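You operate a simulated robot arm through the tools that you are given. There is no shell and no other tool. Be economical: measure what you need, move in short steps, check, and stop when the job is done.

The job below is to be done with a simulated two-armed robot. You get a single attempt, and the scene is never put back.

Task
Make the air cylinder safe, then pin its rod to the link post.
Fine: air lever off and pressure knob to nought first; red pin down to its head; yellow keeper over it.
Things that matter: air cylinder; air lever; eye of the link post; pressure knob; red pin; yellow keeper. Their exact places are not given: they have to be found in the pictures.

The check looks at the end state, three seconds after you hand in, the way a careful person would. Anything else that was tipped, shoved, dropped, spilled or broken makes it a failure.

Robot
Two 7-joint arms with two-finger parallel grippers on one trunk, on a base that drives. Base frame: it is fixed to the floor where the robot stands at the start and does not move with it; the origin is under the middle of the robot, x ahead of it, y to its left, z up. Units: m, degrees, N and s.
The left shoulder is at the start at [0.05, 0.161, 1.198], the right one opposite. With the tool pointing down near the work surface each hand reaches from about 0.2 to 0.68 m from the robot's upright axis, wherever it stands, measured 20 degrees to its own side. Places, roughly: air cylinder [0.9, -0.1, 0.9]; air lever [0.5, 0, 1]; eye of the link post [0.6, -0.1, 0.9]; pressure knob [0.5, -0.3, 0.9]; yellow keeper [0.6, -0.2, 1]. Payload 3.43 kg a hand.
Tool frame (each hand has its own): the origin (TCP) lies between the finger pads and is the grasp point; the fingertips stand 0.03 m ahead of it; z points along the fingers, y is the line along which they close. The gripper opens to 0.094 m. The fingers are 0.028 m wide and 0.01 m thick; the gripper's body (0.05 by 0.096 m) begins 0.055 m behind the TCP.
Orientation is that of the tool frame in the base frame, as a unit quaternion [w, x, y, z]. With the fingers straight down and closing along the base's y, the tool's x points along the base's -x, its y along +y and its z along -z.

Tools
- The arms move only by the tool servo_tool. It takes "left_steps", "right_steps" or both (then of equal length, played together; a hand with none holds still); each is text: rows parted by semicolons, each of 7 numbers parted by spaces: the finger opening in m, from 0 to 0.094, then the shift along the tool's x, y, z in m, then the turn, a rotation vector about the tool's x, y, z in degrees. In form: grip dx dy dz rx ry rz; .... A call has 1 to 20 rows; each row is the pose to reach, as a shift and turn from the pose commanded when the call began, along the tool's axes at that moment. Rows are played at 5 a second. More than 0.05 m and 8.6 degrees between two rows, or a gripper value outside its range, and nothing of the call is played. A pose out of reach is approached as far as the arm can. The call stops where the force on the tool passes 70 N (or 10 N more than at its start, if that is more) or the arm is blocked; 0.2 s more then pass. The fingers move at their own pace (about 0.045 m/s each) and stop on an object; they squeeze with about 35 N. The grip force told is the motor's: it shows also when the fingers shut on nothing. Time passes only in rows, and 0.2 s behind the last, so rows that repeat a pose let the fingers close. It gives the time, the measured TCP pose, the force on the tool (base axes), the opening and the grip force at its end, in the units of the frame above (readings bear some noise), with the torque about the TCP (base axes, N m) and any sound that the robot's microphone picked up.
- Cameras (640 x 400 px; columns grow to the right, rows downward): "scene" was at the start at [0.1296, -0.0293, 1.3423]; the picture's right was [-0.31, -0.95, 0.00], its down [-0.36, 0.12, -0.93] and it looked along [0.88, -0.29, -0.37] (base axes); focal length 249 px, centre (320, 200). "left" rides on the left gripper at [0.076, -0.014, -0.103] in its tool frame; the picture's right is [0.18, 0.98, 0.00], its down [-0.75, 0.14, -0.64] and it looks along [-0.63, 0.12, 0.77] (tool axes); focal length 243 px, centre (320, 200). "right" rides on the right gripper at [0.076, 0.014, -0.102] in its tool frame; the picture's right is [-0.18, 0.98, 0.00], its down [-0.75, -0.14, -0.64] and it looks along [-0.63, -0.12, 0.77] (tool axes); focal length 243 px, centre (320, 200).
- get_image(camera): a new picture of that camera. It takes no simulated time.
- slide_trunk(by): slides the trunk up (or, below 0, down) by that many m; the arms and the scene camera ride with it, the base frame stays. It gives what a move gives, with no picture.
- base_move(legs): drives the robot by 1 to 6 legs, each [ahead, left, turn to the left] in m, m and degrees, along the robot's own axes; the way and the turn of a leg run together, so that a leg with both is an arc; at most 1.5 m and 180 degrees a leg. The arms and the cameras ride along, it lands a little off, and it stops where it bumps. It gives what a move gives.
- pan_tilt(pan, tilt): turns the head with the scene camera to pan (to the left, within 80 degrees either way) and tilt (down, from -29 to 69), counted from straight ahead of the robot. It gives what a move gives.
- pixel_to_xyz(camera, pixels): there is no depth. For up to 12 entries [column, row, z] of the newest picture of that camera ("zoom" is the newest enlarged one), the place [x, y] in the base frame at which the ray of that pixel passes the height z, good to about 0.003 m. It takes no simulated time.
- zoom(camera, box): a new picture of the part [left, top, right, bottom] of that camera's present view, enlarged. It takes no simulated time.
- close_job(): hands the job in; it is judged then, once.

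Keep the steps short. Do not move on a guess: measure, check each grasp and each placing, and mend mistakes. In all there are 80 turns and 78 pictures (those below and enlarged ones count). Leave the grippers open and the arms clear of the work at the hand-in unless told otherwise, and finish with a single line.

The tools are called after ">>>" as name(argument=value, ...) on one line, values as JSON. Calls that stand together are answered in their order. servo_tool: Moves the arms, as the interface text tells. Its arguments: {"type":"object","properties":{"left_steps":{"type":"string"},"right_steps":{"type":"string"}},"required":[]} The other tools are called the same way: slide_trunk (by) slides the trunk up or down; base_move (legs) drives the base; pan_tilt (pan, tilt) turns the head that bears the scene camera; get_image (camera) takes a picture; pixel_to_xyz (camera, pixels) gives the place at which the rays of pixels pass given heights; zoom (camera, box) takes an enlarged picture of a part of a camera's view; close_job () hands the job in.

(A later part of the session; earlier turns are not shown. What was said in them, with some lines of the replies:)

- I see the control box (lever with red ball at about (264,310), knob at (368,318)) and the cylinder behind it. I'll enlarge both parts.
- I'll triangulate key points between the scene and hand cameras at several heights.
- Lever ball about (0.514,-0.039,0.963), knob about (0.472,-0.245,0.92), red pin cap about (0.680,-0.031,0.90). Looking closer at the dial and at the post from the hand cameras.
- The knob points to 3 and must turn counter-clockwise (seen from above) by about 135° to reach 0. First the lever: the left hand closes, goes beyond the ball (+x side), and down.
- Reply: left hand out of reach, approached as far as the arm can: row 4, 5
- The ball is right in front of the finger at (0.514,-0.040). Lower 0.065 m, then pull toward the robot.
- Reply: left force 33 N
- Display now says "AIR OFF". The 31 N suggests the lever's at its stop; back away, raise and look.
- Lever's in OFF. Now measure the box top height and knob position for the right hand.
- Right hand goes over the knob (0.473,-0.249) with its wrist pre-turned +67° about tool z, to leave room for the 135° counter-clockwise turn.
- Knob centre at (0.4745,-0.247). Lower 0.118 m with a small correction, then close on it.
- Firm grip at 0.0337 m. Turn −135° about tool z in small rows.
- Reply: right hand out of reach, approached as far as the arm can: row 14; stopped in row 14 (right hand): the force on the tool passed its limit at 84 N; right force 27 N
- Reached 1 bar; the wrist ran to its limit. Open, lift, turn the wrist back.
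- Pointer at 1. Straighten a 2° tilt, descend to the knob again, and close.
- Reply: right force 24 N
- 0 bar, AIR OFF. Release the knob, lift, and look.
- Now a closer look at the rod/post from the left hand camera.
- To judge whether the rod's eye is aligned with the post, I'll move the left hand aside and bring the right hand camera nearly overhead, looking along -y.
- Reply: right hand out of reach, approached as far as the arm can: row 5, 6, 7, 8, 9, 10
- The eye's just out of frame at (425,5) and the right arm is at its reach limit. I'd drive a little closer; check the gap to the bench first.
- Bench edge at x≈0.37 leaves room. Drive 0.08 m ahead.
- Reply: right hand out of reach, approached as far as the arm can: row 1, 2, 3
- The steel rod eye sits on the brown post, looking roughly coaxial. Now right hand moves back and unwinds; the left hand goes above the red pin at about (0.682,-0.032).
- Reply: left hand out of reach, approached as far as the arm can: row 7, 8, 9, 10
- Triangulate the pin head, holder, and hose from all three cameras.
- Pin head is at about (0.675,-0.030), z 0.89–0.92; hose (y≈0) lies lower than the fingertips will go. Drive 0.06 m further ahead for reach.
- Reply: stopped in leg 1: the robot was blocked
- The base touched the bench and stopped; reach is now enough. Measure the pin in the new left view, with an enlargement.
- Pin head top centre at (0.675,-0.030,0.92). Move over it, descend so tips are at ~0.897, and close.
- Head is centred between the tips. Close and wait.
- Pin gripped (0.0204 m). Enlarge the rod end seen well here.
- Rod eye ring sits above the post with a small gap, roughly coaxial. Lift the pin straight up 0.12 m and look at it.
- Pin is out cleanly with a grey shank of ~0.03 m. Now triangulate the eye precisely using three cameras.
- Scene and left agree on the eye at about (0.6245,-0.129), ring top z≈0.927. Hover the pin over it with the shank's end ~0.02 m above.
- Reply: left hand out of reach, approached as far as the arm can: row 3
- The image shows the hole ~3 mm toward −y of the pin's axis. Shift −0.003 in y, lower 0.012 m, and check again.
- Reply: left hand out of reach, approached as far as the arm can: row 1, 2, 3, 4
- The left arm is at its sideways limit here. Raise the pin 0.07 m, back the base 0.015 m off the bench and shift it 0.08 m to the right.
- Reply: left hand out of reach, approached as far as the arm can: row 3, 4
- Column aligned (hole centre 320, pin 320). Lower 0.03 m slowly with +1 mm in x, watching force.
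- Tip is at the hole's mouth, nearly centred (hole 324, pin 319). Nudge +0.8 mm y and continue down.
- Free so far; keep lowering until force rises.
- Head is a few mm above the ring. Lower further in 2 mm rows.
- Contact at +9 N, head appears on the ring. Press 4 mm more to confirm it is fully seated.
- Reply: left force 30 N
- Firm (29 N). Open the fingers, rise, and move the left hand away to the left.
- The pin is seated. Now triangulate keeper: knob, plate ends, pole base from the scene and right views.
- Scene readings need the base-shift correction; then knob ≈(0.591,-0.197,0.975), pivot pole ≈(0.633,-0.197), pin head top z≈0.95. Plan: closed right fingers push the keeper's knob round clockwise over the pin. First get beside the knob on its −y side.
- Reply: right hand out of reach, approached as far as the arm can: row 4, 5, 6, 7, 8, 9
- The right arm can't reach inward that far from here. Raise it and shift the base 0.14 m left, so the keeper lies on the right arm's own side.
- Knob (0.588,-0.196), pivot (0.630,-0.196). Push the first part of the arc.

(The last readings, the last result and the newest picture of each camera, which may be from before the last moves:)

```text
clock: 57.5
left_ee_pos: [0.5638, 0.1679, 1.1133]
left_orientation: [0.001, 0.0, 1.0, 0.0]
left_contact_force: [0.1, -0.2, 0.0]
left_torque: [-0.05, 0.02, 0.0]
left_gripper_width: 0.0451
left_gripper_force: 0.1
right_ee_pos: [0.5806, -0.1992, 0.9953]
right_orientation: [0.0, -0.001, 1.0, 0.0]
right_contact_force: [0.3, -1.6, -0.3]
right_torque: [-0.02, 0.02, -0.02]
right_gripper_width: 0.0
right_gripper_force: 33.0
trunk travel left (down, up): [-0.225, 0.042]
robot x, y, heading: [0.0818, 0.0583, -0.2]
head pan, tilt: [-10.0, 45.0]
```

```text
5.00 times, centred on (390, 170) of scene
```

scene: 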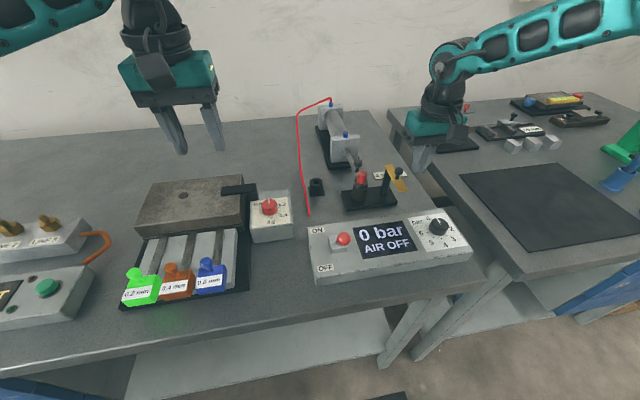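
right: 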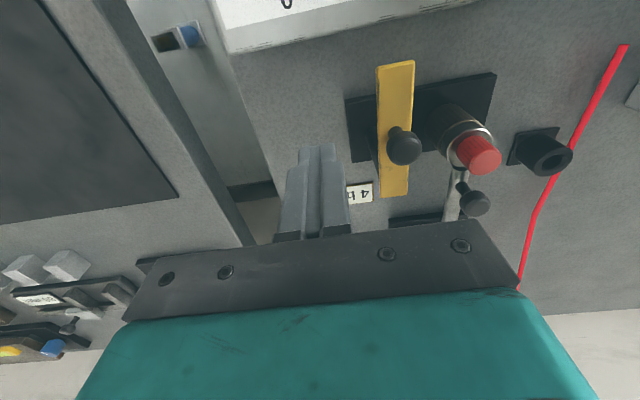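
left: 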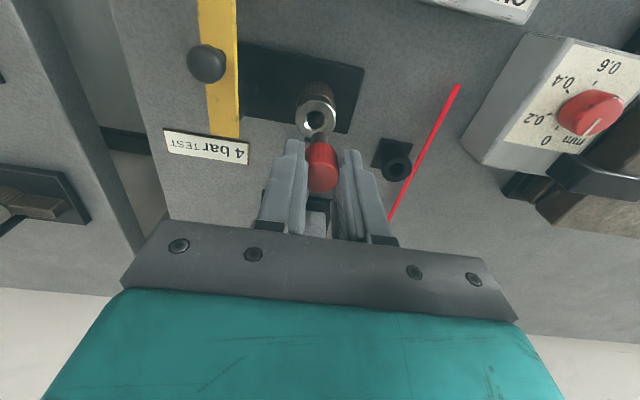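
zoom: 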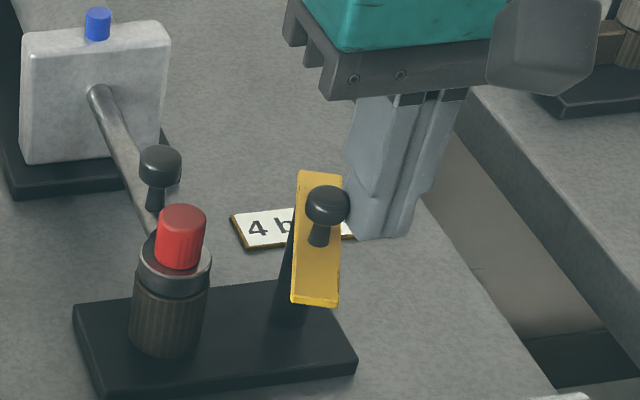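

It swings nicely. Continue to about 110°.

>>> servo_tool(right_steps="0 0.0005 0.006 0 0 0 0; 0 0 0.0115 0 0 0 0; 0 -0.0025 0.018 0 0 0 0; 0 -0.005 0.0245 0 0 0 0; 0 -0.01 0.0305 0 0 0 0; 0 -0.01 0.0305 0 0 0 0")

>>> zoom(camera="scene", box=[340, 130, 440, 210])

```text
clock: 58.9
left_ee_pos: [0.5634, 0.1678, 1.1123]
left_orientation: [0.001, 0.001, 1.0, -0.001]
left_contact_force: [0.4, -0.4, 0.5]
left_torque: [-0.01, -0.02, 0.02]
left_gripper_width: 0.0449
left_gripper_force: 0.1
right_ee_pos: [0.5897, -0.168, 0.9947]
right_orientation: [0.0, -0.002, 1.0, 0.0]
right_contact_force: [-1.1, 0.5, 0.4]
right_torque: [-0.02, 0.03, 0.03]
right_gripper_width: 0.0004
right_gripper_force: 33.2
trunk travel left (down, up): [-0.225, 0.042]
robot x, y, heading: [0.0866, 0.0593, -0.3]
head pan, tilt: [-10.0, 45.0]
```

```text
5.00 times, centred on (390, 170) of scene
```

zoom: 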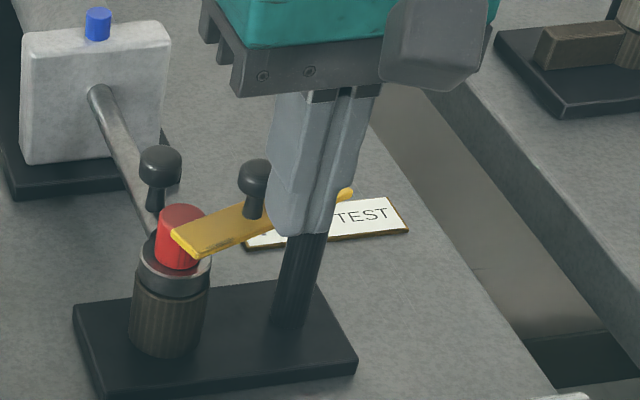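

Force still nil; the plate's edge approaches the head. Push on in 2 mm rows and watch force.

>>> servo_tool(right_steps="0 -0.0025 0.003 0 0 0 0; 0 -0.005 0.0055 0 0 0 0; 0 -0.0075 0.0075 0 0 0 0; 0 -0.01 0.009 0 0 0 0; 0 -0.01 0.009 0 0 0 0")

>>> zoom(camera="scene", box=[340, 130, 440, 210])

```text
clock: 60.1
left_ee_pos: [0.5643, 0.1672, 1.1118]
left_orientation: [0.001, 0.0, 1.0, -0.001]
left_contact_force: [0.1, 0.1, -1.0]
left_torque: [-0.03, 0.01, 0.0]
left_gripper_width: 0.0449
left_gripper_force: 0.0
right_ee_pos: [0.6002, -0.1588, 0.9941]
right_orientation: [0.0, -0.002, 1.0, 0.001]
right_contact_force: [-0.3, -0.3, -0.3]
right_torque: [-0.04, -0.01, -0.02]
right_gripper_width: 0.0
right_gripper_force: 32.9
trunk travel left (down, up): [-0.225, 0.042]
robot x, y, heading: [0.0844, 0.0575, 0.0]
head pan, tilt: [-10.0, 45.0]
```

```text
5.00 times, centred on (390, 170) of scene
```

zoom: 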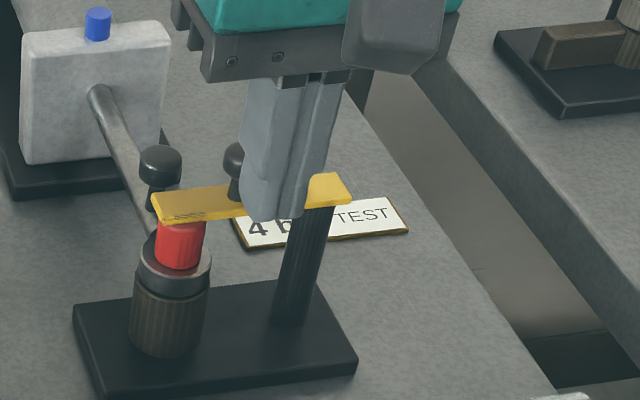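

The keeper covers the head. Back off toward −x, then up, and look.

>>> servo_tool(right_steps="0 0.02 -0.005 0 0 0 0; 0 0.035 -0.015 -0.02 0 0 0; 0 0.035 -0.03 -0.06 0 0 0; 0.03 0.035 -0.05 -0.1 0 0 0; 0.06 0.035 -0.07 -0.11 0 0 0; 0.06 0.035 -0.07 -0.11 0 0 0")

>>> zoom(camera="scene", box=[340, 130, 440, 210])

>>> get_image(camera="right")

```text
clock: 61.5
left_ee_pos: [0.5641, 0.1676, 1.1125]
left_orientation: [0.0, 0.001, 1.0, 0.0]
left_contact_force: [0.6, 1.1, 0.5]
left_torque: [0.02, -0.01, 0.02]
left_gripper_width: 0.045
left_gripper_force: 0.1
right_ee_pos: [0.5652, -0.2319, 1.1028]
right_orientation: [0.0, -0.001, 1.0, 0.0]
right_contact_force: [0.8, -0.7, 0.3]
right_torque: [-0.04, 0.0, -0.04]
right_gripper_width: 0.0599
right_gripper_force: 0.0
trunk travel left (down, up): [-0.225, 0.042]
robot x, y, heading: [0.0848, 0.0578, -0.3]
head pan, tilt: [-10.0, 45.0]
```

```text
5.00 times, centred on (390, 170) of scene
```

zoom: 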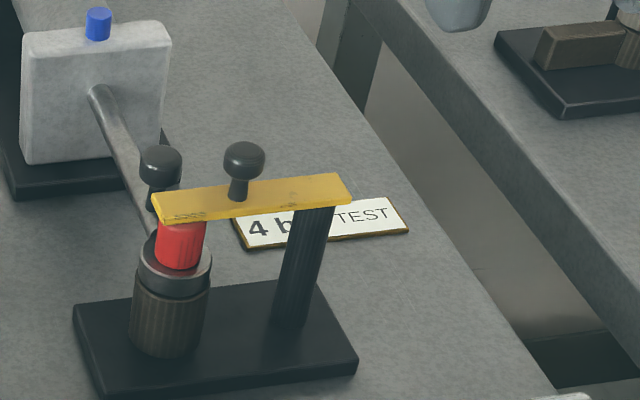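

```text
5 pictures are left
```

right: 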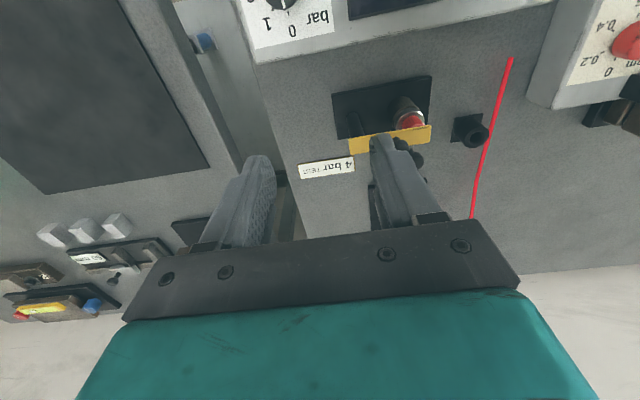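

>>> zoom(camera="right", box=[330, 70, 470, 170])

```text
4.00 times, centred on (400, 120) of right
```

zoom: 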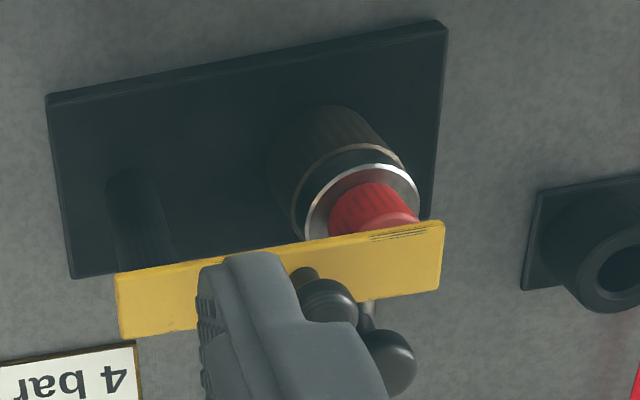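

Keeper lies centred over the pin's head. Raise both open hands clear and take a last look.

>>> servo_tool(left_steps="0.08 0.03 0 -0.03 0 0 0; 0.09 0.06 0 -0.06 0 0 0; 0.09 0.09 0 -0.09 0 0 0; 0.09 0.11 0 -0.1 0 0 0; 0.09 0.11 0 -0.1 0 0 0", right_steps="0.07 0.03 -0.02 -0.03 0 0 0; 0.09 0.06 -0.05 -0.06 0 0 0; 0.09 0.09 -0.08 -0.09 0 0 0; 0.09 0.11 -0.1 -0.1 0 0 0; 0.09 0.11 -0.1 -0.1 0 0 0")

>>> get_image(camera="scene")

>>> zoom(camera="scene", box=[290, 140, 480, 270])

```text
refused: row 2 steps farther than a row can; nothing moved
```

```text
3 pictures are left
```

scene: 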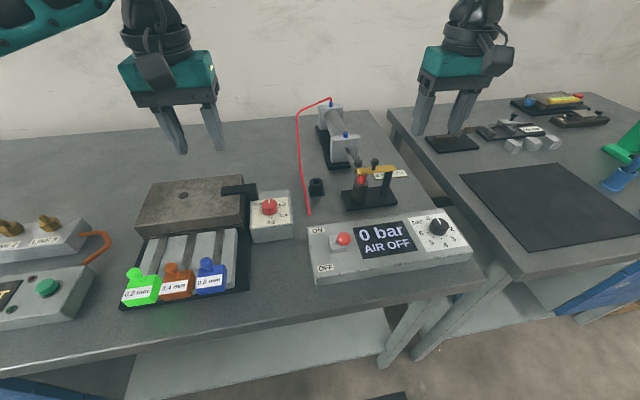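

```text
3.08 times, centred on (385, 205) of scene
```

zoom: 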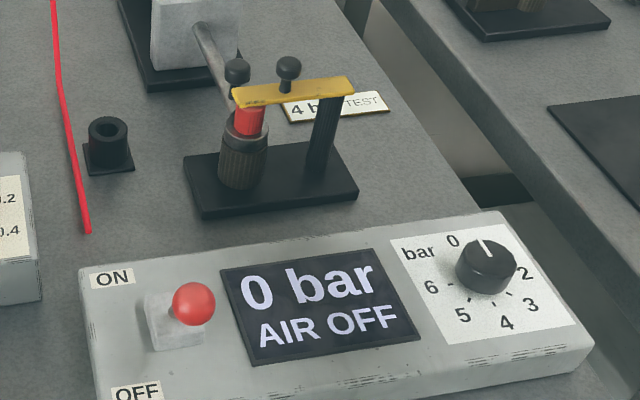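

The state looks right: 0 bar, AIR OFF, pin seated, keeper over it. Raise the hands with shorter rows.

>>> servo_tool(left_steps="0.08 0.02 0 -0.025 0 0 0; 0.09 0.04 0 -0.05 0 0 0; 0.09 0.06 0 -0.075 0 0 0; 0.09 0.08 0 -0.1 0 0 0; 0.09 0.08 0 -0.1 0 0 0", right_steps="0.07 0.02 -0.02 -0.025 0 0 0; 0.09 0.04 -0.04 -0.05 0 0 0; 0.09 0.06 -0.06 -0.075 0 0 0; 0.09 0.08 -0.08 -0.1 0 0 0; 0.09 0.08 -0.08 -0.1 0 0 0")

>>> zoom(camera="scene", box=[335, 140, 425, 215])

```text
clock: 62.7
left_ee_pos: [0.483, 0.1661, 1.2119]
left_orientation: [0.001, 0.0, 1.0, -0.001]
left_contact_force: [0.1, 0.2, -0.2]
left_torque: [-0.01, 0.01, 0.0]
left_gripper_width: 0.0902
left_gripper_force: 0.1
right_ee_pos: [0.4856, -0.3087, 1.2035]
right_orientation: [-0.001, -0.002, 1.0, 0.001]
right_contact_force: [-0.1, -0.2, 0.1]
right_torque: [0.0, 0.02, -0.02]
right_gripper_width: 0.09
right_gripper_force: 0.0
trunk travel left (down, up): [-0.225, 0.042]
robot x, y, heading: [0.08, 0.056, -0.3]
head pan, tilt: [-10.0, 45.0]
```

```text
5.33 times, centred on (380, 178) of scene
```

zoom: 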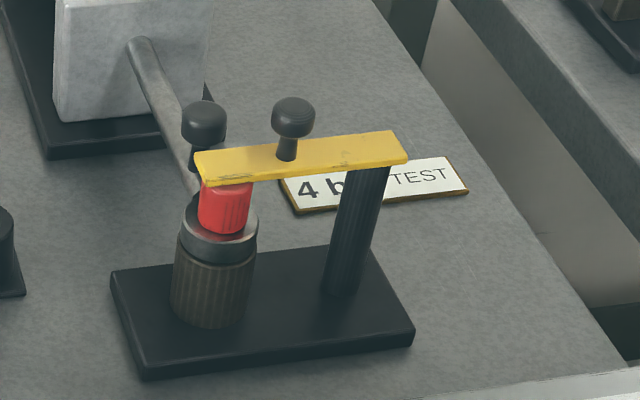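

Everything's in place, and both hands are open and clear. Handing in.

>>> close_job()

```text
The job is handed in.
```

The air lever is off, the pressure knob is at 0 bar, the red pin is down to its head through the rod eye and link post, and the yellow keeper is swung over it; the base bumped the bench once while driving up, and nothing looked moved.
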